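You operate a simulated robot arm through the tools that you are given. There is no shell and no other tool.

You are at the controls of a simulated two-armed robot. One attempt, no reset.

## Task
Fetch the M10 bag from the fixings tote to the bench top.
Fine: close the tote and latch it again. Where these are worked on the way, their far stop is far enough and under half their travel is too little: fixings tote.

Only the result counts: the job must be done as asked and must still hold three seconds after the hand-in. Knocking over, shifting, dropping, spilling or breaking anything else fails it.

## Robot
Two 7-joint arms with two-finger parallel grippers on one trunk that stands fixed in place. Base frame: the origin is at the foot of the trunk, x ahead of it, y to its left, z up. Lengths are in mm, angles in rad, forces in N, time in s.
The left shoulder is at [50, 158, 1033], the right one opposite. With the tool pointing down near the work surface each hand reaches from about 100 to 620 mm from the base axis, measured 20 degrees to its own side. Payload 3.91 kg a hand.
The TCP of each hand is the grasp point between the finger pads, 30 mm short of the fingertips. In the tool frame z runs along the fingers and y along their closing line. The gripper opens to 110 mm. The fingers are 20 mm wide and 10 mm thick; the gripper's body (48 by 112 mm) begins 55 mm behind the TCP.
Orientation is that of the tool frame in the base frame, as a unit quaternion [x, y, z, w]. With the fingers straight down and closing along the base's y, the tool's x points along the base's -x, its y along +y and its z along -z.

## Interface
- The arms move only by the tool jog_arm. It takes "left_moves", "right_moves" or both (then of equal length, played together; a hand with none holds still); each is a list of rows, each a list of 7 numbers: the shift along the base's x, y, z in units of 300 mm (1.0 is 300 mm), then the turn, a rotation vector about the base's x, y, z in units of 90 degrees (1.0 is 90 degrees), then the gripper command, from -1 (fully open) to 1 (shut), values between in proportion. In form: [[dx, dy, dz, wx, wy, wz, grip], ...]. A call has 1 to 20 rows; each row is the pose to reach, as a shift and turn from the pose commanded when the call began. A call with a number of a shift or a turn outside -1 to 1 is refused whole. Rows are played at 5 a second. More than 50 mm and 0.15 rad between two rows, or a gripper value outside its range, and nothing of the call is played. Where a pose cannot be reached the arm comes as near as it can. A force on the tool above 90 N (or 10 N above the force at the start of the call, whichever is more), or a blocked arm, ends the call early, and 0.2 s more pass. Each finger travels about 153 mm/s and halts on what it meets, pressing with about 43 N; the grip force reading is that of the motor and also rises with nothing between the fingers. The clock runs only during rows and for 0.2 s after the last one: add rows that repeat a pose to give the fingers time. It gives the time, the measured TCP pose, the force on the tool (base axes), the opening and the grip force at its end, in the units of the frame above (readings bear some noise), with the torque about the TCP (base axes, N m) and any sound that the robot's microphone picked up, and new pictures: "show" is both (left out), scene, wrist or none (wrist: the cameras of the hands that moved).
- Cameras (640 x 400 px; columns grow to the right, rows downward): "scene" is now at [121.9, -43.9, 1186.6]; the picture's right is [-0.46, -0.89, 0.00], its down [-0.35, 0.18, -0.92] and it looks along [0.82, -0.42, -0.39] (base axes); focal length 214 px, centre (320, 200). "left" rides on the left gripper at [72, -17, -103] in its tool frame; the picture's right is [0.23, 0.97, 0.00], its down [-0.76, 0.18, -0.62] and it looks along [-0.61, 0.14, 0.78] (tool axes); focal length 222 px, centre (320, 200). "right" rides on the right gripper at [72, 17, -103] in its tool frame; the picture's right is [-0.23, 0.97, 0.00], its down [-0.76, -0.18, -0.62] and it looks along [-0.61, -0.14, 0.78] (tool axes); focal length 222 px, centre (320, 200). There is no depth. A picture from a camera that has moved, and an enlarged one, comes with that camera's place and axes in the base frame and with its lens.
- slide_trunk(by): slides the trunk up (or, below 0, down) by that many mm; the arms and the scene camera ride with it, the base frame stays. It gives what a move gives, with no picture.
- pan_tilt(pan, tilt): turns the head with the scene camera to pan (to the left, within 1.396 rad either way) and tilt (down, from -0.506 to 1.204), counted from straight ahead of the robot. It gives what a move gives, and a new picture of the scene camera.
- zoom(camera, box): a new picture of the part [left, top, right, bottom] of that camera's present view, enlarged. The clock stands still meanwhile.
- sign_off(): hands the job in; it is judged then, once.

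Places have to be worked out from the pictures, the camera data and where the tool is seen. Open the grippers and draw the arms clear of the work before you hand the job in, unless the task says otherwise.

The tools are called after ">>>" as a command line: name --argument value ..., lists and objects as JSON in quotes. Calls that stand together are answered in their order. jog_arm: Moves the arms, as the interface text tells. Its arguments: {"type":"object","properties":{"left_moves":{"type":"array"},"right_moves":{"type":"array"},"show":{"type":"string","enum":["both","scene","wrist","none"]}},"required":[]} The other tools are called the same way: slide_trunk (by) moves the trunk up or down; pan_tilt (pan, tilt) turns the head that bears the scene camera; zoom (camera, box) takes an enlarged picture of a part of a camera's view; sign_off () hands the job in.

At the start:

```text
t: 0.0
left_tool_pos: [370.2, 161.8, 1126.6]
left_tool_rot: [0.0, 1.0, 0.0, 0.0]
left_contact_force: [0.5, 0.5, 0.5]
left_torque: [0.0, -0.01, -0.03]
left_finger_gap: 109.9
left_grip_force: 0.0
right_tool_pos: [438.4, -125.7, 1153.1]
right_tool_rot: [0.001, 1.0, 0.0, 0.0]
right_contact_force: [-1.1, 0.6, 0.1]
right_torque: [0.0, 0.0, 0.01]
right_finger_gap: 110.1
right_grip_force: 0.1
trunk travel left (down, up): [-275.0, 207.0]
head pan, tilt (commanded): [-0.476, 0.401]
```

scene: 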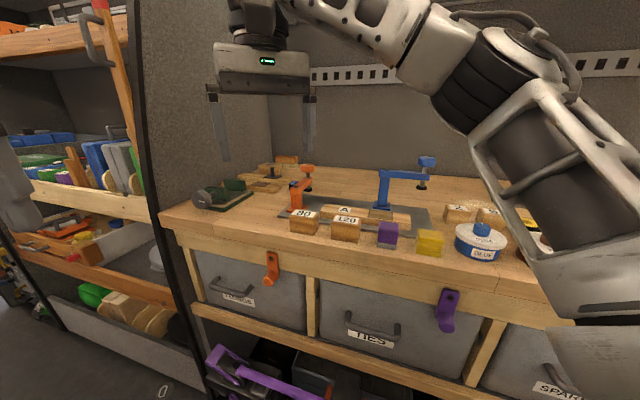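
right: 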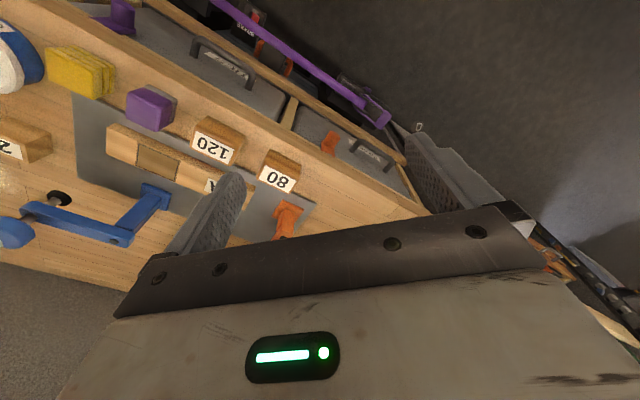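
left: 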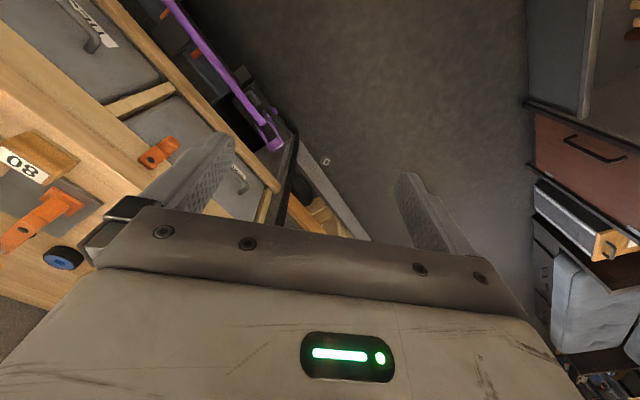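

The bench has three front totes with labels and coloured latches. I'll enlarge the tote labels to find the fixings tote.

>>> zoom --camera "scene" --box '[180, 230, 340, 330]'

>>> zoom --camera "scene" --box '[320, 270, 480, 370]'

>>> zoom --camera "scene" --box '[480, 300, 640, 400]'

```text
4.00 times, centred on (260, 280) of scene
camera zoom: at [121.9, -43.9, 1186.6], right [-0.46, -0.89, 0.0], down [-0.35, 0.18, -0.92], along [0.82, -0.42, -0.39], focal length 858 px, centre (560, -120)
```

zoom: 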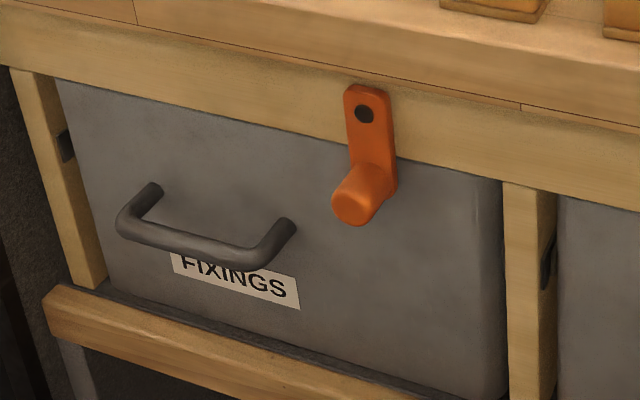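

```text
4.00 times, centred on (400, 320) of scene
camera zoom: at [121.9, -43.9, 1186.6], right [-0.46, -0.89, 0.0], down [-0.35, 0.18, -0.92], along [0.82, -0.42, -0.39], focal length 858 px, centre (0, -280)
```

zoom: 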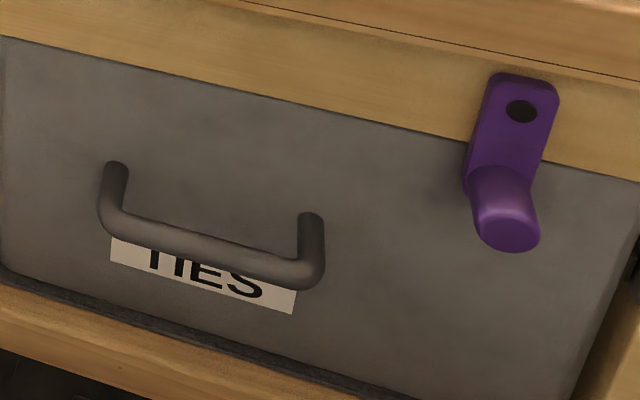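

```text
4.00 times, centred on (560, 350) of scene
camera zoom: at [121.9, -43.9, 1186.6], right [-0.46, -0.89, 0.0], down [-0.35, 0.18, -0.92], along [0.82, -0.42, -0.39], focal length 858 px, centre (-640, -400)
```

zoom: 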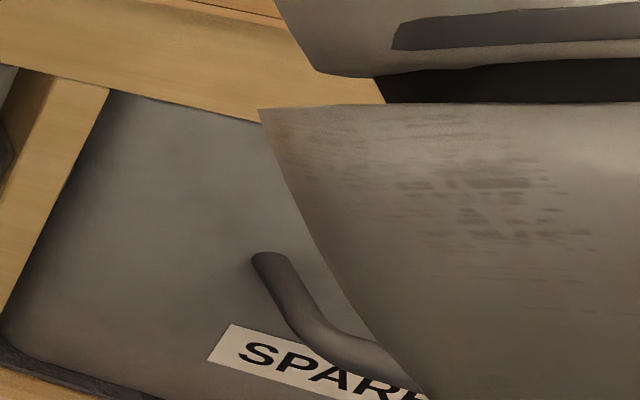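

The left tote is "FIXINGS", with an orange turn-latch and a bar handle; the bench appears to be turned about -49° in yaw relative to the robot. I'll aim the head at that tote for a better view.

>>> pan_tilt --pan -0.2 --tilt 0.7

```text
t: 0.8
left_tool_pos: [371.0, 160.9, 1127.0]
left_tool_rot: [0.0, 1.0, 0.0, -0.001]
left_contact_force: [0.2, -0.2, 0.4]
left_torque: [0.01, 0.02, 0.02]
left_finger_gap: 110.2
left_grip_force: 0.2
right_tool_pos: [439.3, -123.9, 1152.8]
right_tool_rot: [-0.001, 1.0, 0.0, 0.0]
right_contact_force: [0.2, 0.4, 0.3]
right_torque: [0.03, 0.02, 0.01]
right_finger_gap: 109.8
right_grip_force: 0.1
trunk travel left (down, up): [-275.0, 207.0]
head pan, tilt (commanded): [-0.201, 0.7]
camera scene: at [122.8, -18.4, 1159.9], right [-0.2, -0.98, 0.0], down [-0.63, 0.13, -0.77], along [0.75, -0.15, -0.64], focal length 214 px, centre (320, 200)
```

scene: 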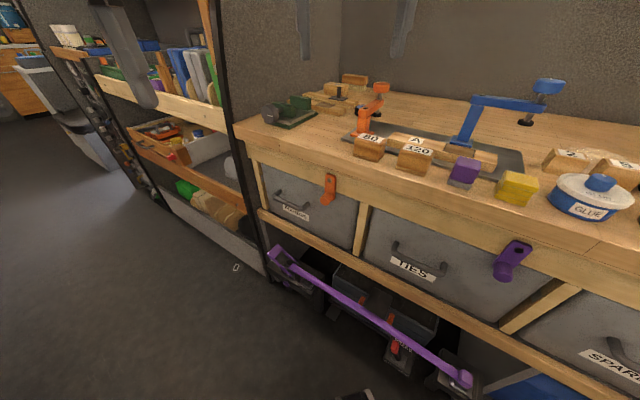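

The view is clear now. I'll enlarge the tote, the bench, and the space below for detail.

>>> zoom --camera "scene" --box '[230, 140, 390, 280]'

>>> zoom --camera "scene" --box '[230, 60, 550, 260]'

>>> zoom --camera "scene" --box '[230, 220, 550, 400]'

>>> zoom --camera "left" --box '[0, 0, 320, 280]'

>>> zoom --camera "right" --box '[120, 40, 440, 240]'

```text
2.86 times, centred on (310, 210) of scene
camera zoom: at [122.8, -18.4, 1159.9], right [-0.2, -0.98, 0.0], down [-0.63, 0.13, -0.77], along [0.75, -0.15, -0.64], focal length 613 px, centre (349, 171)
```

zoom: 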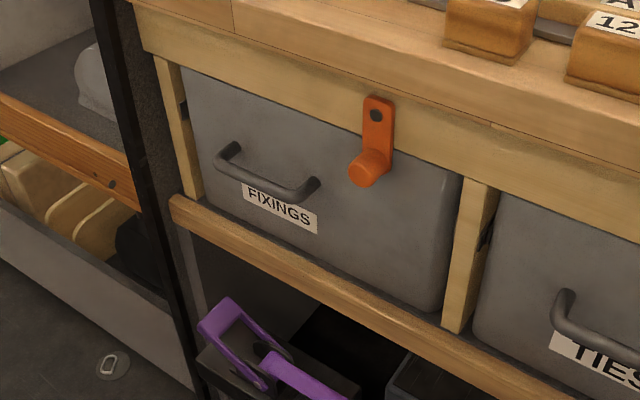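

```text
2.00 times, centred on (390, 160) of scene
camera zoom: at [122.8, -18.4, 1159.9], right [-0.2, -0.98, 0.0], down [-0.63, 0.13, -0.77], along [0.75, -0.15, -0.64], focal length 429 px, centre (180, 280)
```

zoom: 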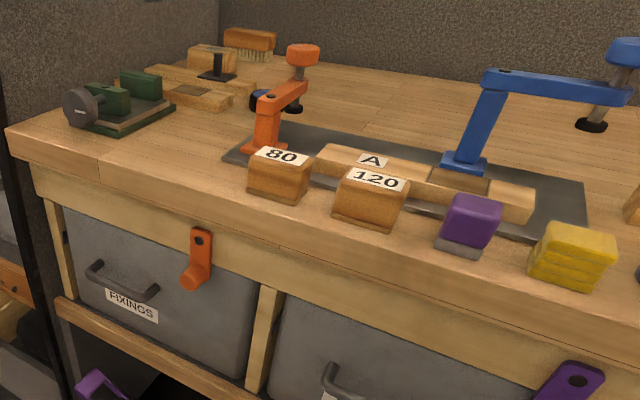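

```text
2.00 times, centred on (390, 310) of scene
camera zoom: at [122.8, -18.4, 1159.9], right [-0.2, -0.98, 0.0], down [-0.63, 0.13, -0.77], along [0.75, -0.15, -0.64], focal length 429 px, centre (180, -20)
```

zoom: 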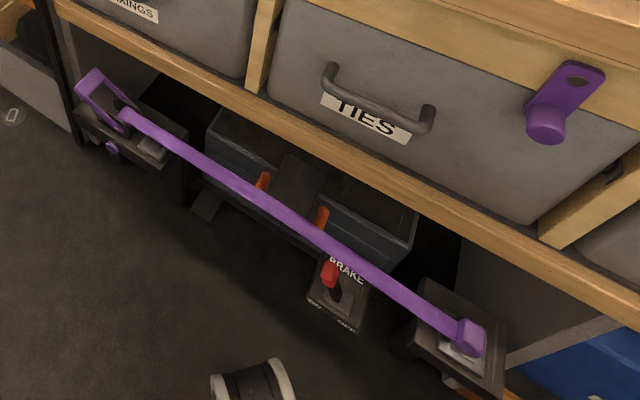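

```text
1.43 times, centred on (160, 140) of left
camera zoom: at [297.7, 144.4, 1229.5], right [-0.23, 0.97, 0.0], down [0.76, 0.18, 0.62], along [0.61, 0.14, -0.78], focal length 317 px, centre (549, 286)
```

zoom: 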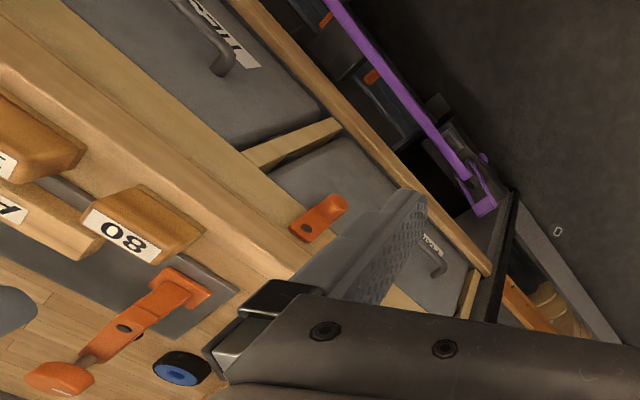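

```text
2.00 times, centred on (280, 140) of right
camera zoom: at [365.9, -107.2, 1255.6], right [0.23, 0.97, 0.0], down [0.76, -0.18, 0.62], along [0.61, -0.14, -0.78], focal length 444 px, centre (400, 320)
```

zoom: 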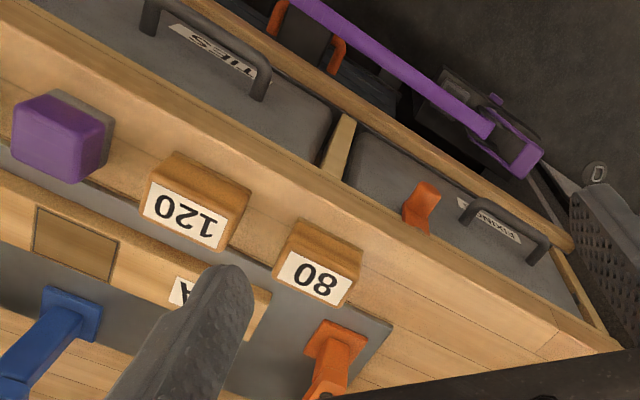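

The tote looks like a pull-out bin under the bench rail, held by a turn-latch whose knob hangs down over the tote face. I'll slide the trunk up (safe direction) to get a vertical stereo baseline for triangulation.

>>> slide_trunk --by 180

>>> pan_tilt --pan -0.2 --tilt 0.8

```text
t: 2.8
left_tool_pos: [370.0, 161.1, 1306.2]
left_tool_rot: [0.0, 1.0, 0.0, 0.0]
left_contact_force: [0.6, 0.4, 0.2]
left_torque: [0.0, -0.03, 0.0]
left_finger_gap: 110.3
left_grip_force: 0.2
right_tool_pos: [439.1, -123.8, 1332.9]
right_tool_rot: [0.0, 1.0, 0.001, 0.0]
right_contact_force: [-0.9, 0.9, -0.7]
right_torque: [0.0, 0.02, -0.01]
right_finger_gap: 109.9
right_grip_force: 0.0
trunk travel left (down, up): [-455.0, 27.0]
head pan, tilt (commanded): [-0.201, 0.7]
```

```text
t: 3.5
left_tool_pos: [368.9, 160.8, 1306.4]
left_tool_rot: [-0.001, 1.0, 0.0, -0.001]
left_contact_force: [-0.2, 0.9, 0.3]
left_torque: [0.0, -0.01, 0.02]
left_finger_gap: 110.0
left_grip_force: 0.0
right_tool_pos: [439.1, -124.4, 1332.5]
right_tool_rot: [0.0, 1.0, 0.0, 0.0]
right_contact_force: [-0.3, 0.5, 0.5]
right_torque: [0.01, -0.03, -0.01]
right_finger_gap: 109.9
right_grip_force: 0.0
trunk travel left (down, up): [-455.0, 27.0]
head pan, tilt (commanded): [-0.201, 0.799]
camera scene: at [118.6, -17.5, 1331.6], right [-0.2, -0.98, 0.0], down [-0.7, 0.14, -0.7], along [0.68, -0.14, -0.72], focal length 214 px, centre (320, 200)
```

scene: 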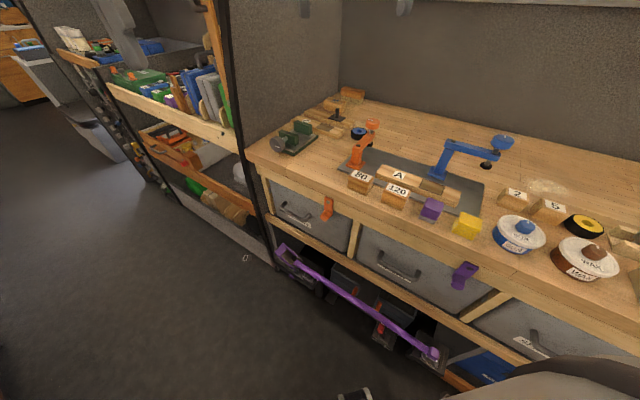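

>>> zoom --camera "scene" --box '[240, 130, 400, 270]'

>>> zoom --camera "right" --box '[120, 40, 440, 240]'

>>> zoom --camera "left" --box '[0, 0, 320, 280]'

```text
2.86 times, centred on (320, 200) of scene
camera zoom: at [118.6, -17.5, 1331.6], right [-0.2, -0.98, 0.0], down [-0.7, 0.14, -0.7], along [0.68, -0.14, -0.72], focal length 613 px, centre (320, 200)
```

zoom: 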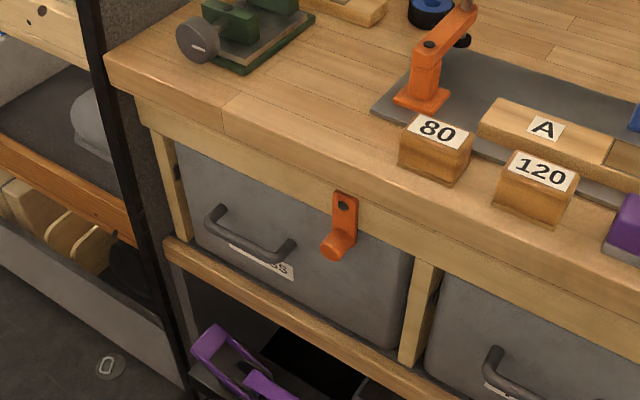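

```text
2.00 times, centred on (280, 140) of right
camera zoom: at [365.9, -107.3, 1435.7], right [0.23, 0.97, 0.0], down [0.76, -0.18, 0.62], along [0.61, -0.14, -0.78], focal length 444 px, centre (400, 320)
```

zoom: 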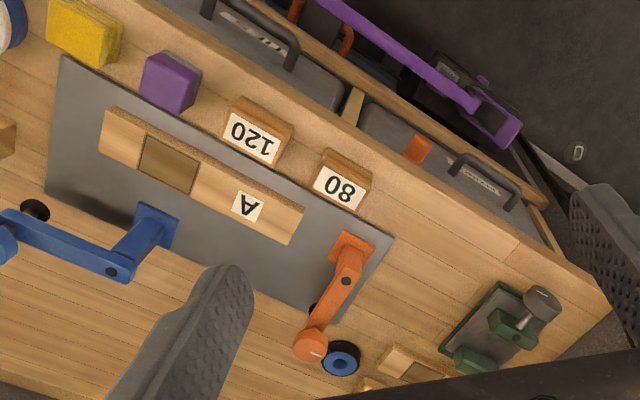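

```text
1.43 times, centred on (160, 140) of left
camera zoom: at [297.6, 144.4, 1409.5], right [-0.23, 0.97, 0.0], down [0.76, 0.18, 0.62], along [0.61, 0.14, -0.78], focal length 317 px, centre (549, 286)
```

zoom: 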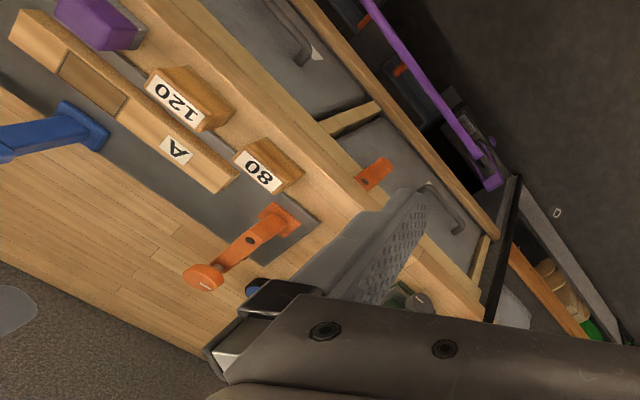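

Stereo puts the latch pivot near [585,-139,828], its knob near [584,-127,757], the handle bar centre near [666,-24,694], the bench top near z≈915, and the bench front at 45° yaw. Before lowering the trunk I'll check what is around the right arm and to the left.

>>> pan_tilt --pan -1.2 --tilt 0.7

>>> pan_tilt --pan 0.9 --tilt 0.7

```text
t: 4.7
left_tool_pos: [370.2, 161.6, 1308.2]
left_tool_rot: [-0.001, 1.0, 0.0, -0.001]
left_contact_force: [0.8, -0.2, 0.4]
left_torque: [-0.01, 0.01, -0.01]
left_finger_gap: 109.8
left_grip_force: 0.0
right_tool_pos: [439.0, -122.4, 1332.0]
right_tool_rot: [0.0, 1.0, 0.001, 0.0]
right_contact_force: [0.3, -0.2, 0.4]
right_torque: [0.0, 0.01, -0.04]
right_finger_gap: 110.1
right_grip_force: 0.0
trunk travel left (down, up): [-455.0, 27.0]
head pan, tilt (commanded): [-1.201, 0.7]
camera scene: at [70.4, -80.6, 1339.8], right [-0.93, -0.36, 0.0], down [-0.23, 0.6, -0.76], along [0.28, -0.71, -0.64], focal length 214 px, centre (320, 200)
```

scene: 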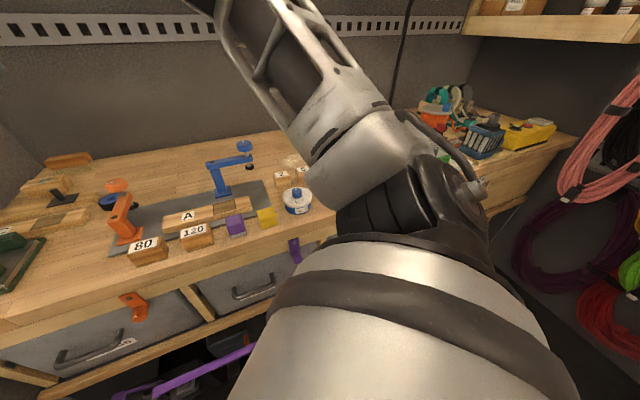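

```text
t: 6.7
left_tool_pos: [370.6, 160.9, 1306.5]
left_tool_rot: [0.0, 1.0, 0.0, 0.0]
left_contact_force: [0.2, 0.0, 0.6]
left_torque: [0.03, 0.02, -0.05]
left_finger_gap: 110.0
left_grip_force: 0.0
right_tool_pos: [439.0, -124.4, 1332.3]
right_tool_rot: [-0.001, 1.0, 0.001, 0.0]
right_contact_force: [-0.6, 0.6, -0.9]
right_torque: [-0.01, 0.04, -0.01]
right_finger_gap: 110.1
right_grip_force: 0.1
trunk travel left (down, up): [-455.0, 27.0]
head pan, tilt (commanded): [0.901, 0.7]
camera scene: at [92.4, 65.1, 1339.9], right [0.78, -0.62, 0.0], down [-0.4, -0.5, -0.76], along [0.48, 0.6, -0.64], focal length 214 px, centre (320, 200)
```

scene: 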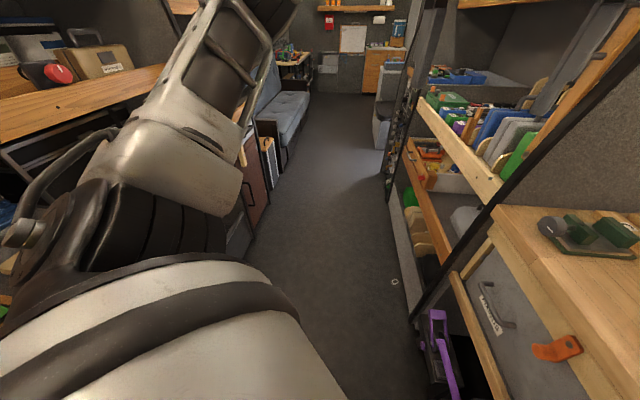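

The robot stands in an aisle with the bench on the right. I'll pull the right hand back and up, out of the way of the left arm's work space, and re-aim the head at the tote.

>>> jog_arm --right_moves '[[-0.1, -0.08, 0.05, 0, 0, 0, -1], [-0.2, -0.16, 0.1, 0, 0, 0, -1], [-0.3, -0.24, 0.15, 0, 0, 0, -1], [-0.4, -0.32, 0.2, 0, 0, 0, -1]]' --show "none"

>>> pan_tilt --pan -0.2 --tilt 0.6

```text
t: 7.7
left_tool_pos: [367.4, 160.1, 1307.4]
left_tool_rot: [0.0, 1.0, 0.0, 0.001]
left_contact_force: [0.1, -1.0, -0.4]
left_torque: [0.01, -0.02, 0.0]
left_finger_gap: 110.1
left_grip_force: 0.0
right_tool_pos: [315.7, -219.9, 1395.0]
right_tool_rot: [0.0, 1.0, 0.0, 0.0]
right_contact_force: [-0.4, -0.5, -0.4]
right_torque: [0.01, 0.0, -0.03]
right_finger_gap: 109.7
right_grip_force: 0.2
trunk travel left (down, up): [-455.0, 27.0]
head pan, tilt (commanded): [0.901, 0.7]
```

```text
t: 9.1
left_tool_pos: [370.2, 161.6, 1305.9]
left_tool_rot: [0.0, 1.0, 0.0, 0.0]
left_contact_force: [0.0, -0.4, -0.7]
left_torque: [-0.04, 0.01, 0.0]
left_finger_gap: 110.0
left_grip_force: 0.1
right_tool_pos: [318.6, -220.6, 1393.1]
right_tool_rot: [0.0, 1.0, -0.001, -0.001]
right_contact_force: [-0.7, -0.6, 0.2]
right_torque: [-0.01, -0.01, 0.0]
right_finger_gap: 110.1
right_grip_force: 0.1
trunk travel left (down, up): [-455.0, 27.0]
head pan, tilt (commanded): [-0.201, 0.6]
camera scene: at [126.2, -18.9, 1348.5], right [-0.2, -0.98, 0.0], down [-0.55, 0.11, -0.83], along [0.81, -0.16, -0.56], focal length 214 px, centre (320, 200)
```

scene: 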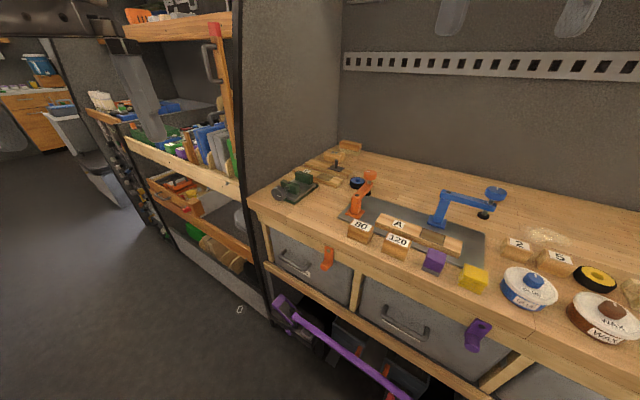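

The view is clear and the right hand is out of the way. Next I lower the trunk so the shoulders are closer to the tote's height.

>>> slide_trunk --by -330

>>> pan_tilt --pan -0.2 --tilt 0.5

```text
t: 12.3
left_tool_pos: [369.9, 160.0, 976.5]
left_tool_rot: [0.0, 1.0, 0.0, 0.0]
left_contact_force: [0.1, 0.3, -0.2]
left_torque: [-0.02, -0.01, -0.01]
left_finger_gap: 109.9
left_grip_force: 0.1
right_tool_pos: [318.5, -219.6, 1062.8]
right_tool_rot: [0.0, 1.0, 0.0, 0.0]
right_contact_force: [0.8, -1.4, 0.1]
right_torque: [0.0, -0.03, -0.02]
right_finger_gap: 110.0
right_grip_force: 0.1
trunk travel left (down, up): [-125.0, 357.0]
head pan, tilt (commanded): [-0.201, 0.6]
```

```text
t: 13.0
left_tool_pos: [369.6, 160.6, 975.5]
left_tool_rot: [0.0, 1.0, 0.0, 0.0]
left_contact_force: [0.1, 0.2, 0.0]
left_torque: [-0.01, -0.04, 0.02]
left_finger_gap: 110.0
left_grip_force: 0.0
right_tool_pos: [317.5, -220.1, 1063.1]
right_tool_rot: [0.0, 1.0, 0.0, 0.001]
right_contact_force: [-0.5, 0.6, -0.6]
right_torque: [-0.01, 0.0, 0.0]
right_finger_gap: 109.9
right_grip_force: 0.2
trunk travel left (down, up): [-125.0, 357.0]
head pan, tilt (commanded): [-0.201, 0.499]
camera scene: at [128.8, -19.5, 1027.5], right [-0.2, -0.98, 0.0], down [-0.47, 0.1, -0.88], along [0.86, -0.17, -0.48], focal length 214 px, centre (320, 200)
```

scene: 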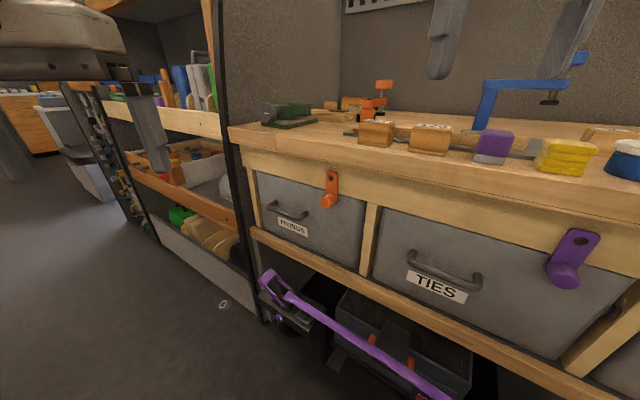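

>>> zoom --camera "scene" --box '[225, 120, 385, 280]'

>>> zoom --camera "scene" --box '[225, 70, 625, 320]'

```text
2.50 times, centred on (305, 200) of scene
camera zoom: at [128.8, -19.5, 1027.5], right [-0.2, -0.98, 0.0], down [-0.47, 0.1, -0.88], along [0.86, -0.17, -0.48], focal length 536 px, centre (358, 200)
```

zoom: 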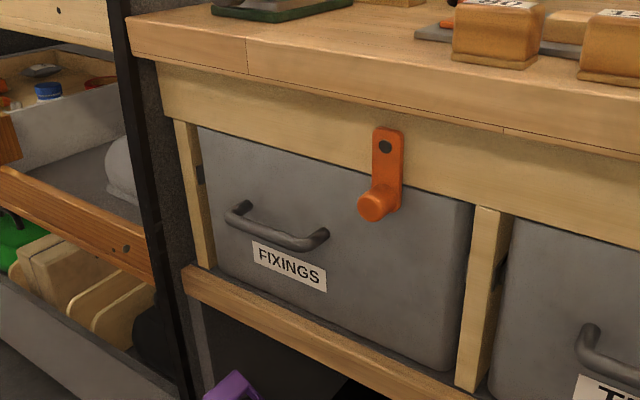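

```text
1.60 times, centred on (425, 195) of scene
camera zoom: at [128.8, -19.5, 1027.5], right [-0.2, -0.98, 0.0], down [-0.47, 0.1, -0.88], along [0.86, -0.17, -0.48], focal length 343 px, centre (152, 208)
```

zoom: 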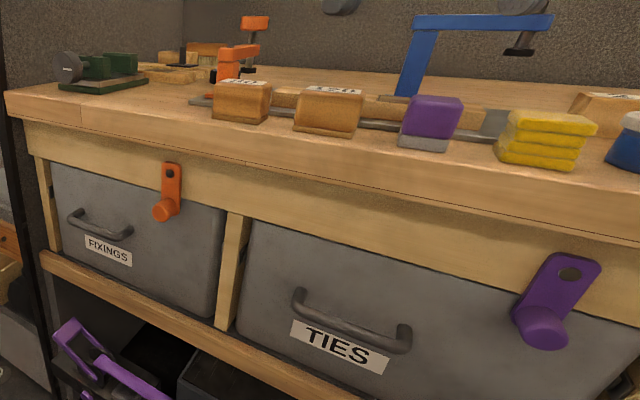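

Refined: latch pivot ≈[583,-139,829], knob end ≈[572,-126,772], handle bar centre ≈[656,-25,705], outward normal ≈(-0.71,0.70). I'll bring the left hand to a standoff about 120 mm in front of the latch knob, tool horizontal pointing at the bench with fingers closing along the bench's length.

>>> jog_arm --left_moves '[[0.03, -0.0518, -0.0523, -0.0301, -0.0726, -0.0301, -1], [0.06, -0.1036, -0.1046, -0.0601, -0.1452, -0.0601, -1], [0.09, -0.1554, -0.1569, -0.0902, -0.2177, -0.0902, -1], [0.12, -0.2072, -0.2092, -0.1203, -0.2903, -0.1203, -1], [0.15, -0.259, -0.2615, -0.1504, -0.3629, -0.1504, -1], [0.18, -0.3108, -0.3138, -0.1804, -0.4355, -0.1804, -1], [0.21, -0.3626, -0.3661, -0.2105, -0.5081, -0.2105, -1], [0.24, -0.4144, -0.4184, -0.2406, -0.5806, -0.2406, -1], [0.27, -0.4662, -0.4707, -0.2706, -0.6532, -0.2706, -1], [0.3, -0.518, -0.523, -0.3007, -0.7258, -0.3007, -1], [0.33, -0.5698, -0.5753, -0.3308, -0.7984, -0.3308, -1], [0.36, -0.6216, -0.6276, -0.3608, -0.871, -0.3608, -1], [0.39, -0.6734, -0.6799, -0.3909, -0.9436, -0.3909, -1]]'

```text
t: 15.8
left_tool_pos: [486.3, -41.0, 771.6]
left_tool_rot: [0.271, 0.651, -0.27, 0.655]
left_contact_force: [0.0, -0.9, -0.2]
left_torque: [0.0, -0.02, 0.02]
left_finger_gap: 110.1
left_grip_force: 0.0
right_tool_pos: [318.4, -220.0, 1062.9]
right_tool_rot: [0.0, 1.0, 0.0, -0.001]
right_contact_force: [0.4, -0.2, -0.3]
right_torque: [0.01, -0.02, -0.01]
right_finger_gap: 110.2
right_grip_force: 0.1
trunk travel left (down, up): [-125.0, 357.0]
head pan, tilt (commanded): [-0.201, 0.499]
camera scene: at [128.7, -19.5, 1027.6], right [-0.2, -0.98, 0.0], down [-0.47, 0.1, -0.88], along [0.86, -0.17, -0.48], focal length 214 px, centre (320, 200)
camera left: at [402.8, 19.9, 699.3], right [0.69, 0.69, -0.23], down [-0.32, 0.57, 0.76], along [0.65, -0.45, 0.61], focal length 222 px, centre (320, 200)
```

scene: 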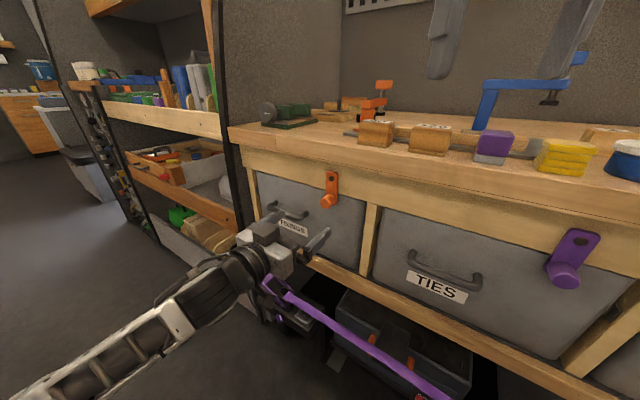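
left: 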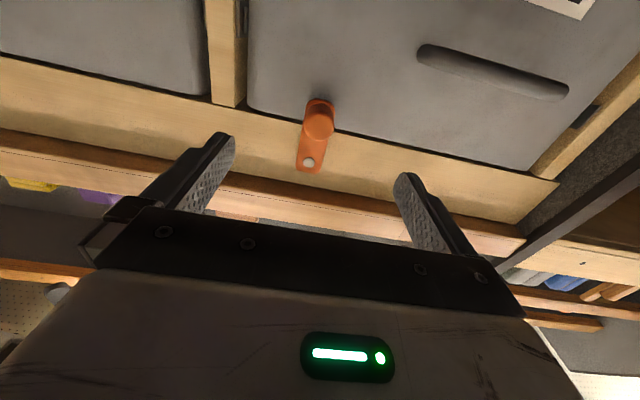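

The left hand reached its standoff; the wrist camera ray confirms the knob end at about [573,-125,774] and the pivot at z≈831. I narrow the fingers to ~55 mm and advance so they straddle the knob.

>>> jog_arm --left_moves '[[0, 0, 0.005, 0, 0, 0, 0], [0, 0, 0.005, 0, 0, 0, 0], [0.06, -0.06, 0.005, 0, 0, 0, 0], [0.12, -0.12, 0.005, 0, 0, 0, 0], [0.18, -0.18, 0.005, 0, 0, 0, 0], [0.22, -0.218, 0.005, 0, 0, 0, 0], [0.2547, -0.251, 0.005, 0, 0, 0, 0]]'

```text
t: 17.4
left_tool_pos: [564.0, -115.8, 774.0]
left_tool_rot: [0.27, 0.653, -0.271, 0.654]
left_contact_force: [0.0, 0.3, -0.9]
left_torque: [-0.02, -0.01, -0.01]
left_finger_gap: 54.9
left_grip_force: 0.1
right_tool_pos: [317.9, -220.3, 1061.6]
right_tool_rot: [0.0, 1.0, 0.0, 0.0]
right_contact_force: [-0.5, 0.8, 1.0]
right_torque: [-0.03, 0.03, -0.01]
right_finger_gap: 110.0
right_grip_force: 0.0
trunk travel left (down, up): [-125.0, 357.0]
head pan, tilt (commanded): [-0.201, 0.499]
camera scene: at [128.7, -19.5, 1027.6], right [-0.2, -0.98, 0.0], down [-0.47, 0.1, -0.88], along [0.86, -0.18, -0.48], focal length 214 px, centre (320, 200)
camera left: at [478.7, -55.3, 701.0], right [0.69, 0.69, -0.23], down [-0.32, 0.57, 0.76], along [0.65, -0.45, 0.61], focal length 222 px, centre (320, 200)
```

scene: 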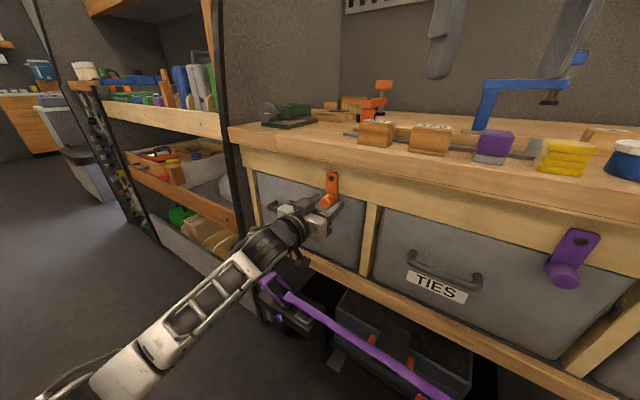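
left: 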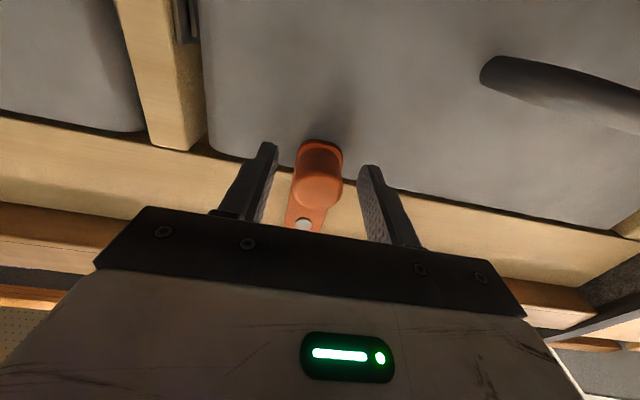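

The knob now sits between the fingertips with no contact. I'll zoom to see how deep the fingers overlap the knob.

>>> zoom --camera "left" --box '[200, 100, 440, 250]'

>>> zoom --camera "scene" --box '[250, 150, 370, 270]'

```text
2.67 times, centred on (320, 175) of left
camera zoom: at [478.7, -55.3, 701.0], right [0.69, 0.69, -0.23], down [-0.32, 0.57, 0.76], along [0.65, -0.45, 0.61], focal length 592 px, centre (320, 267)
```

zoom: 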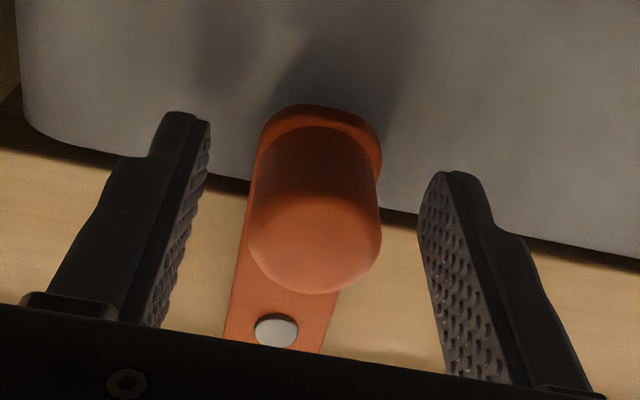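

```text
3.33 times, centred on (310, 210) of scene
camera zoom: at [128.7, -19.5, 1027.6], right [-0.2, -0.98, 0.0], down [-0.47, 0.1, -0.88], along [0.86, -0.18, -0.48], focal length 715 px, centre (353, 167)
```

zoom: 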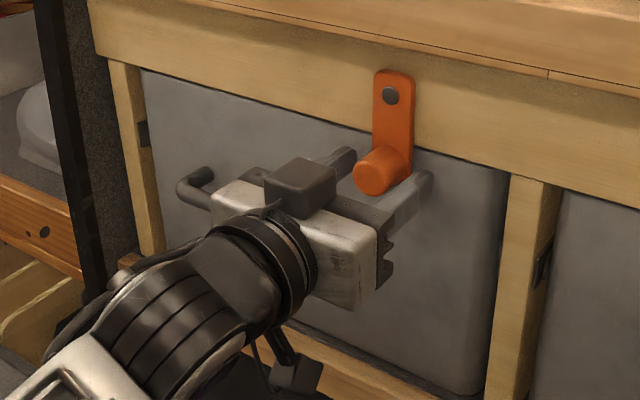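

The fingers straddle the knob (end at n≈-472, diameter ≈26 mm, radius from the pivot ≈64 mm). I back off a few mm, narrow the cage to ~34 mm, and test-turn the latch to the left by 24° about its pivot.

>>> jog_arm --left_moves '[[-0.0167, 0.0113, -0.0217, 0, 0, 0, 0.38], [-0.0167, 0.0113, -0.0217, 0, 0, 0, 0.38], [0.0043, 0.0323, -0.0197, 0.0629, -0.0629, 0, 0.38], [0.025, 0.053, -0.0134, 0.1257, -0.1257, 0, 0.38], [0.0446, 0.0726, -0.0034, 0.1886, -0.1886, 0, 0.38]]'

```text
t: 18.6
left_tool_pos: [569.3, -102.4, 774.9]
left_tool_rot: [0.406, 0.576, -0.136, 0.697]
left_contact_force: [-25.3, -26.1, -1.0]
left_torque: [-0.09, 0.04, -0.86]
left_finger_gap: 50.9
left_grip_force: 17.3
right_tool_pos: [317.2, -222.1, 1062.8]
right_tool_rot: [0.001, 1.0, 0.001, 0.0]
right_contact_force: [0.1, 0.6, -0.3]
right_torque: [0.0, -0.01, 0.03]
right_finger_gap: 110.1
right_grip_force: 0.1
trunk travel left (down, up): [-125.0, 357.0]
head pan, tilt (commanded): [-0.201, 0.499]
camera scene: at [127.3, -21.1, 1027.7], right [-0.2, -0.98, 0.0], down [-0.47, 0.1, -0.88], along [0.86, -0.17, -0.48], focal length 214 px, centre (320, 200)
camera left: at [508.6, -19.1, 701.8], right [0.71, 0.68, 0.19], down [-0.54, 0.35, 0.76], along [0.45, -0.64, 0.62], focal length 222 px, centre (320, 200)
```

scene: 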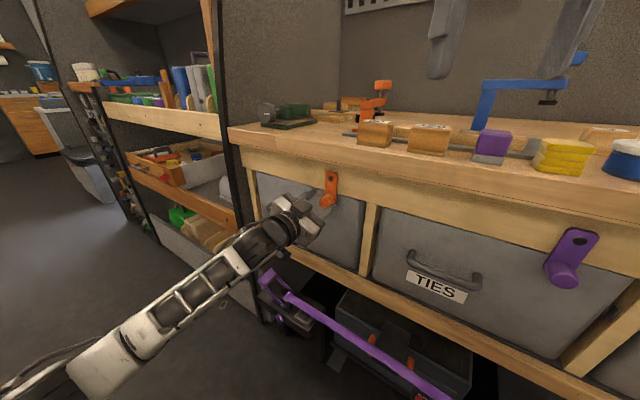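
left: 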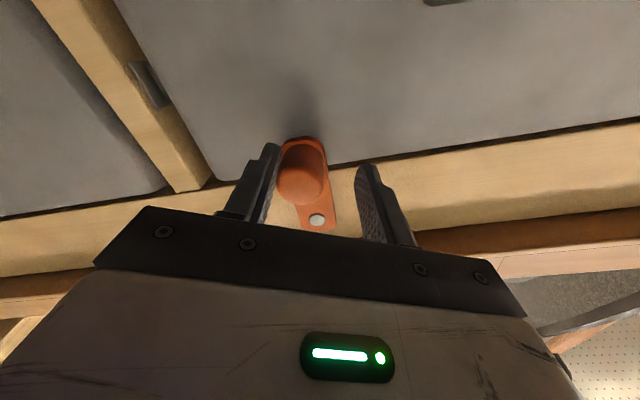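

The fingers were forced open (gap 51 mm, ~36 N), so the latch seems not to turn left. I'll zoom to see whether it moved at all.

>>> zoom --camera "scene" --box '[250, 150, 370, 270]'

>>> zoom --camera "left" --box '[200, 100, 440, 250]'

```text
3.33 times, centred on (310, 210) of scene
camera zoom: at [127.3, -21.1, 1027.7], right [-0.2, -0.98, 0.0], down [-0.47, 0.1, -0.88], along [0.86, -0.17, -0.48], focal length 715 px, centre (353, 167)
```

zoom: 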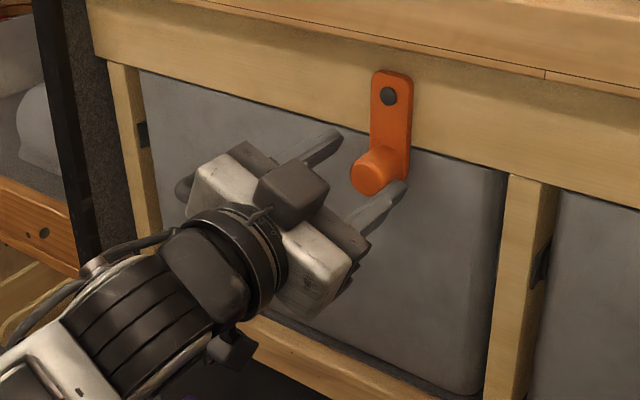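

```text
2.67 times, centred on (320, 175) of left
camera zoom: at [508.6, -19.1, 701.8], right [0.71, 0.68, 0.19], down [-0.54, 0.35, 0.76], along [0.45, -0.64, 0.62], focal length 592 px, centre (320, 267)
```

zoom: 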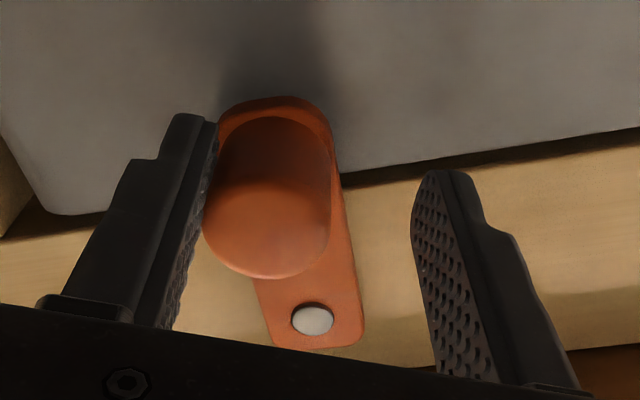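

The latch stayed vertical: it has a stop on the left side. I return to vertical and turn it to the right by 24° instead.

>>> jog_arm --left_moves '[[-0.0196, -0.0196, -0.01, -0.0629, 0.0629, 0, 0.38], [-0.0403, -0.0403, -0.0163, -0.1257, 0.1257, 0, 0.38], [-0.0613, -0.0613, -0.0183, -0.1886, 0.1886, 0, 0.38], [-0.0823, -0.0823, -0.0163, -0.2514, 0.2514, 0, 0.38], [-0.103, -0.103, -0.01, -0.3143, 0.3143, 0, 0.38], [-0.1226, -0.1226, 0.0, -0.3771, 0.3771, 0, 0.38]]'

>>> zoom --camera "scene" --box '[250, 150, 370, 270]'

```text
t: 20.0
left_tool_pos: [538.5, -130.9, 774.7]
left_tool_rot: [0.128, 0.695, -0.401, 0.583]
left_contact_force: [0.5, 0.6, -2.2]
left_torque: [-0.02, 0.01, 0.03]
left_finger_gap: 34.3
left_grip_force: 0.2
right_tool_pos: [319.0, -220.6, 1062.9]
right_tool_rot: [0.0, 1.0, -0.001, 0.0]
right_contact_force: [-0.1, -0.3, 0.1]
right_torque: [0.03, 0.01, 0.01]
right_finger_gap: 110.1
right_grip_force: 0.1
trunk travel left (down, up): [-125.0, 357.0]
head pan, tilt (commanded): [-0.201, 0.499]
camera scene: at [128.8, -19.5, 1027.6], right [-0.2, -0.98, 0.0], down [-0.47, 0.1, -0.88], along [0.86, -0.18, -0.48], focal length 214 px, centre (320, 200)
camera left: at [434.5, -89.5, 714.3], right [0.56, 0.56, -0.61], down [-0.11, 0.78, 0.62], along [0.82, -0.29, 0.5], focal length 222 px, centre (320, 200)
```

scene: 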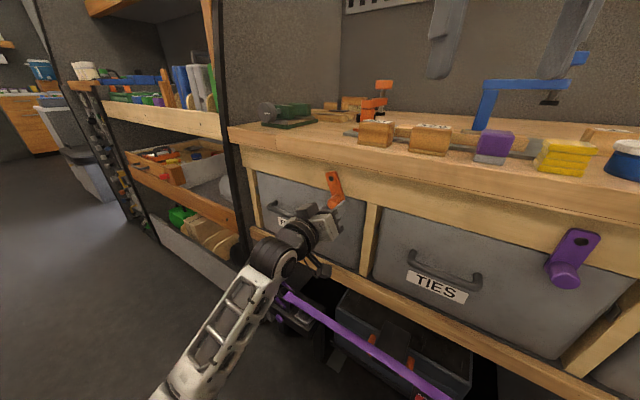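
left: 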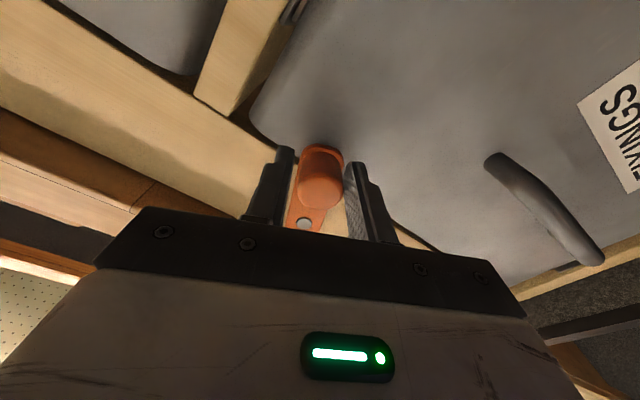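

```text
3.33 times, centred on (310, 210) of scene
camera zoom: at [128.8, -19.5, 1027.6], right [-0.2, -0.98, 0.0], down [-0.47, 0.1, -0.88], along [0.86, -0.18, -0.48], focal length 715 px, centre (353, 167)
```

zoom: 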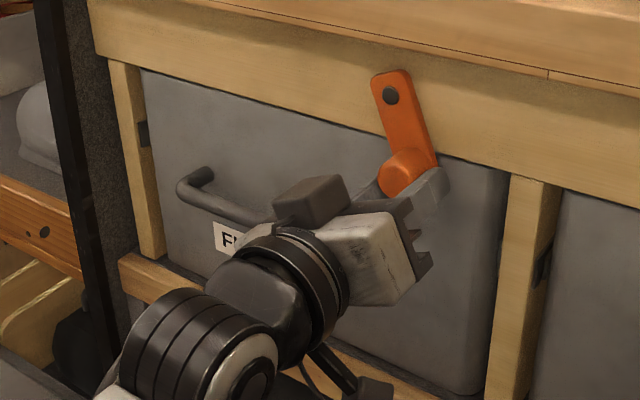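

The latch turns freely to the right. I continue the arc to about 90°.

>>> jog_arm --left_moves '[[-0.0186, -0.0186, 0.014, -0.0629, 0.0629, 0, 0.38], [-0.0356, -0.0356, 0.0315, -0.1257, 0.1257, 0, 0.38], [-0.0507, -0.0507, 0.0521, -0.1886, 0.1886, 0, 0.38], [-0.0637, -0.0637, 0.0756, -0.2514, 0.2514, 0, 0.38], [-0.0742, -0.0742, 0.1013, -0.3143, 0.3143, 0, 0.38], [-0.0821, -0.0821, 0.129, -0.3771, 0.3771, 0, 0.38], [-0.0872, -0.0872, 0.1578, -0.44, 0.44, 0, 0.38], [-0.0894, -0.0894, 0.1874, -0.5028, 0.5028, 0, 0.38], [-0.0894, -0.0894, 0.2023, -0.5343, 0.5343, 0, 0.38]]'

>>> zoom --camera "scene" --box '[250, 130, 410, 270]'

```text
t: 22.0
left_tool_pos: [512.3, -158.1, 833.3]
left_tool_rot: [0.284, -0.648, 0.659, -0.257]
left_contact_force: [0.1, 0.4, 0.3]
left_torque: [-0.04, 0.04, 0.04]
left_finger_gap: 34.0
left_grip_force: 0.0
right_tool_pos: [317.9, -220.7, 1063.2]
right_tool_rot: [-0.001, 1.0, 0.0, -0.001]
right_contact_force: [0.4, -0.3, -0.1]
right_torque: [0.01, 0.03, -0.03]
right_finger_gap: 110.2
right_grip_force: 0.1
trunk travel left (down, up): [-125.0, 357.0]
head pan, tilt (commanded): [-0.201, 0.499]
camera scene: at [128.7, -19.6, 1027.6], right [-0.2, -0.98, 0.0], down [-0.47, 0.1, -0.88], along [0.86, -0.17, -0.48], focal length 214 px, centre (320, 200)
camera left: at [388.9, -135.3, 852.7], right [-0.19, -0.19, -0.96], down [0.09, 0.97, -0.21], along [0.98, -0.13, -0.17], focal length 222 px, centre (320, 200)
```

scene: 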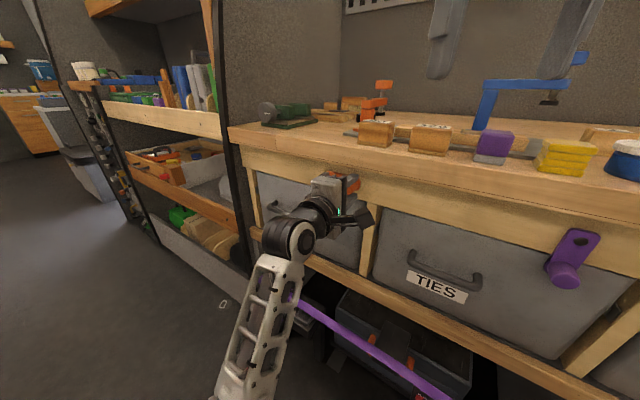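
left: 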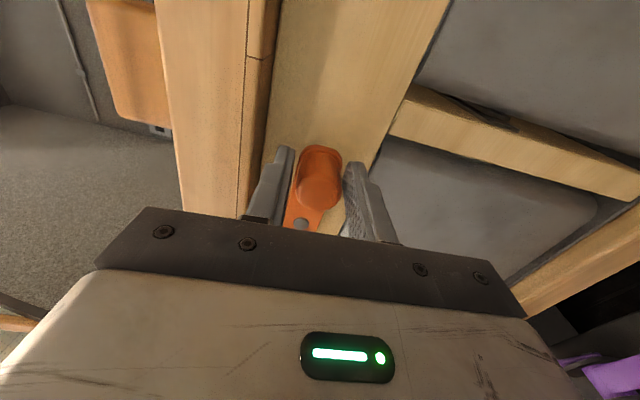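

```text
2.86 times, centred on (330, 200) of scene
camera zoom: at [128.7, -19.6, 1027.6], right [-0.2, -0.98, 0.0], down [-0.47, 0.1, -0.88], along [0.86, -0.17, -0.48], focal length 613 px, centre (291, 200)
```

zoom: 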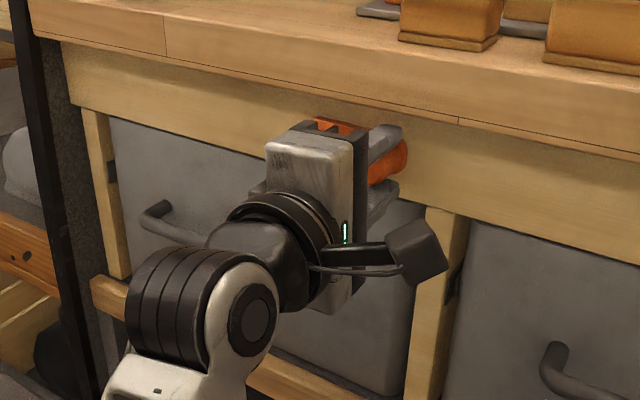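

The latch is horizontal, clear of the tote. I withdraw straight outward and check that it stays put.

>>> jog_arm --left_moves '[[-0.08, 0.08, 0.0, 0, 0, 0, 0.3], [-0.17, 0.17, 0.0, 0, 0, 0, 0], [-0.26, 0.26, -0.05, 0, 0, 0, 0], [-0.3, 0.35, -0.15, 0, 0, 0, 0], [-0.3, 0.45, -0.25, 0, 0, 0, 0]]'

>>> zoom --camera "scene" --box '[225, 130, 385, 270]'

```text
t: 22.7
left_tool_pos: [457.3, -103.4, 924.3]
left_tool_rot: [0.217, -0.607, 0.696, -0.316]
left_contact_force: [-0.1, -0.4, -0.3]
left_torque: [-0.01, 0.02, 0.02]
left_finger_gap: 54.9
left_grip_force: 0.0
right_tool_pos: [316.8, -219.4, 1063.1]
right_tool_rot: [-0.001, 1.0, 0.0, 0.0]
right_contact_force: [-0.3, -0.1, -0.1]
right_torque: [-0.03, 0.0, 0.0]
right_finger_gap: 110.1
right_grip_force: 0.0
trunk travel left (down, up): [-125.0, 357.0]
head pan, tilt (commanded): [-0.201, 0.499]
stopped in row 3 (left hand): the arm was blocked; the commanded pose is now the measured one
camera scene: at [128.5, -19.5, 1027.9], right [-0.2, -0.98, 0.0], down [-0.47, 0.1, -0.88], along [0.86, -0.18, -0.48], focal length 214 px, centre (320, 200)
camera left: at [331.4, -80.6, 917.1], right [0.01, -0.22, -0.98], down [0.14, 0.97, -0.22], along [0.99, -0.13, 0.04], focal length 222 px, centre (320, 200)
```

scene: 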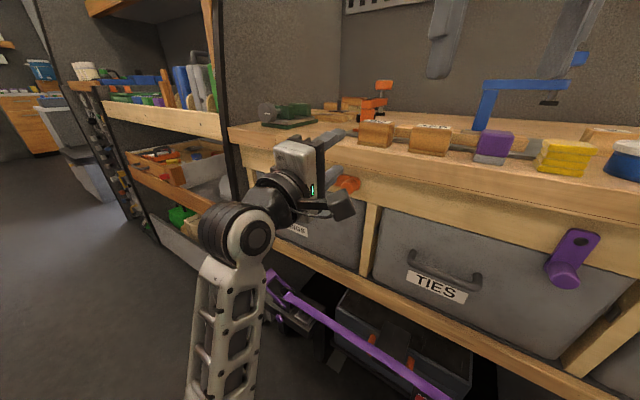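
left: 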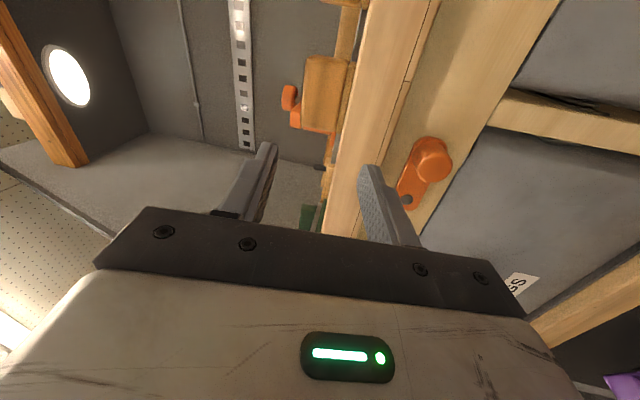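

```text
2.86 times, centred on (305, 200) of scene
camera zoom: at [128.5, -19.5, 1027.9], right [-0.2, -0.98, 0.0], down [-0.47, 0.1, -0.88], along [0.86, -0.18, -0.48], focal length 613 px, centre (363, 200)
```

zoom: 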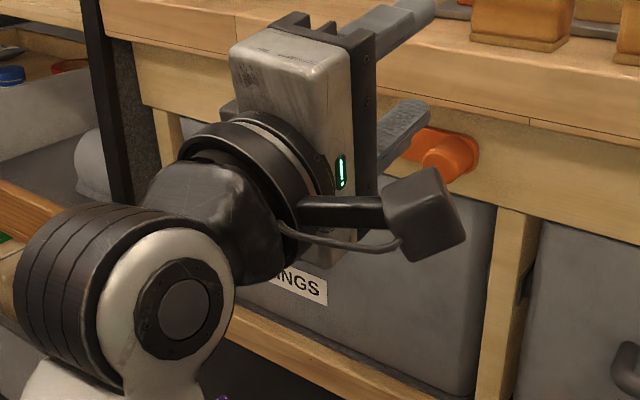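

The arm got blocked while withdrawing in this wrist roll and drifted up to z=924, but the latch stays horizontal and nothing is touched. I'll roll the hand back toward the comfortable orientation while moving to the earlier standoff, half way first.

>>> jog_arm --left_moves '[[0.0083, 0.0173, -0.02, 0.0604, -0.051, 0.0075, 0], [0.0165, 0.0347, -0.05, 0.1207, -0.1021, 0.0149, 0], [0.0248, 0.052, -0.09, 0.1811, -0.1531, 0.0224, 0], [0.033, 0.0693, -0.13, 0.2414, -0.2042, 0.0299, 0], [0.0413, 0.0867, -0.17, 0.3018, -0.2552, 0.0374, 0], [0.0495, 0.104, -0.21, 0.3622, -0.3062, 0.0448, 0]]'

```text
t: 24.1
left_tool_pos: [471.0, -73.7, 861.1]
left_tool_rot: [0.029, 0.677, -0.518, 0.522]
left_contact_force: [0.6, 0.6, -0.6]
left_torque: [0.0, 0.0, 0.0]
left_finger_gap: 54.7
left_grip_force: 0.1
right_tool_pos: [317.3, -220.0, 1062.8]
right_tool_rot: [0.0, 1.0, 0.0, 0.0]
right_contact_force: [-0.2, -0.2, 0.2]
right_torque: [0.02, 0.0, -0.01]
right_finger_gap: 109.8
right_grip_force: 0.1
trunk travel left (down, up): [-125.0, 357.0]
head pan, tilt (commanded): [-0.201, 0.499]
camera scene: at [128.7, -19.6, 1027.6], right [-0.2, -0.98, 0.0], down [-0.47, 0.1, -0.88], along [0.86, -0.17, -0.48], focal length 214 px, centre (320, 200)
camera left: at [358.4, -41.5, 810.1], right [0.46, 0.33, -0.82], down [0.03, 0.92, 0.39], along [0.89, -0.2, 0.42], focal length 222 px, centre (320, 200)
```

scene: 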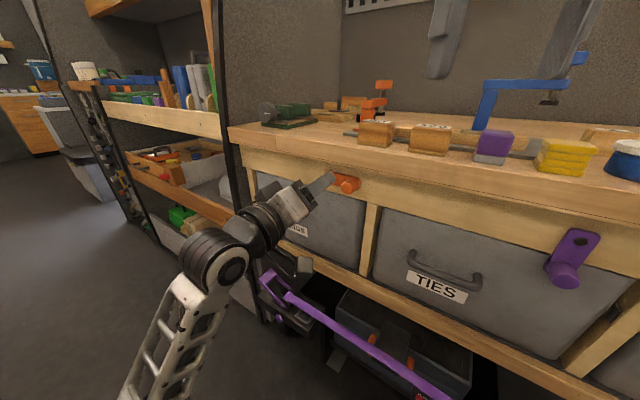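
left: 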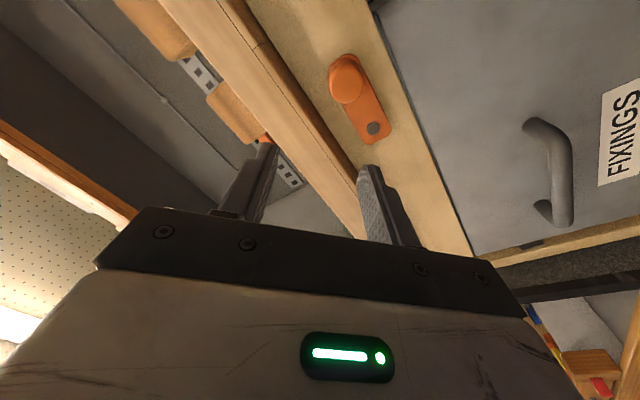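

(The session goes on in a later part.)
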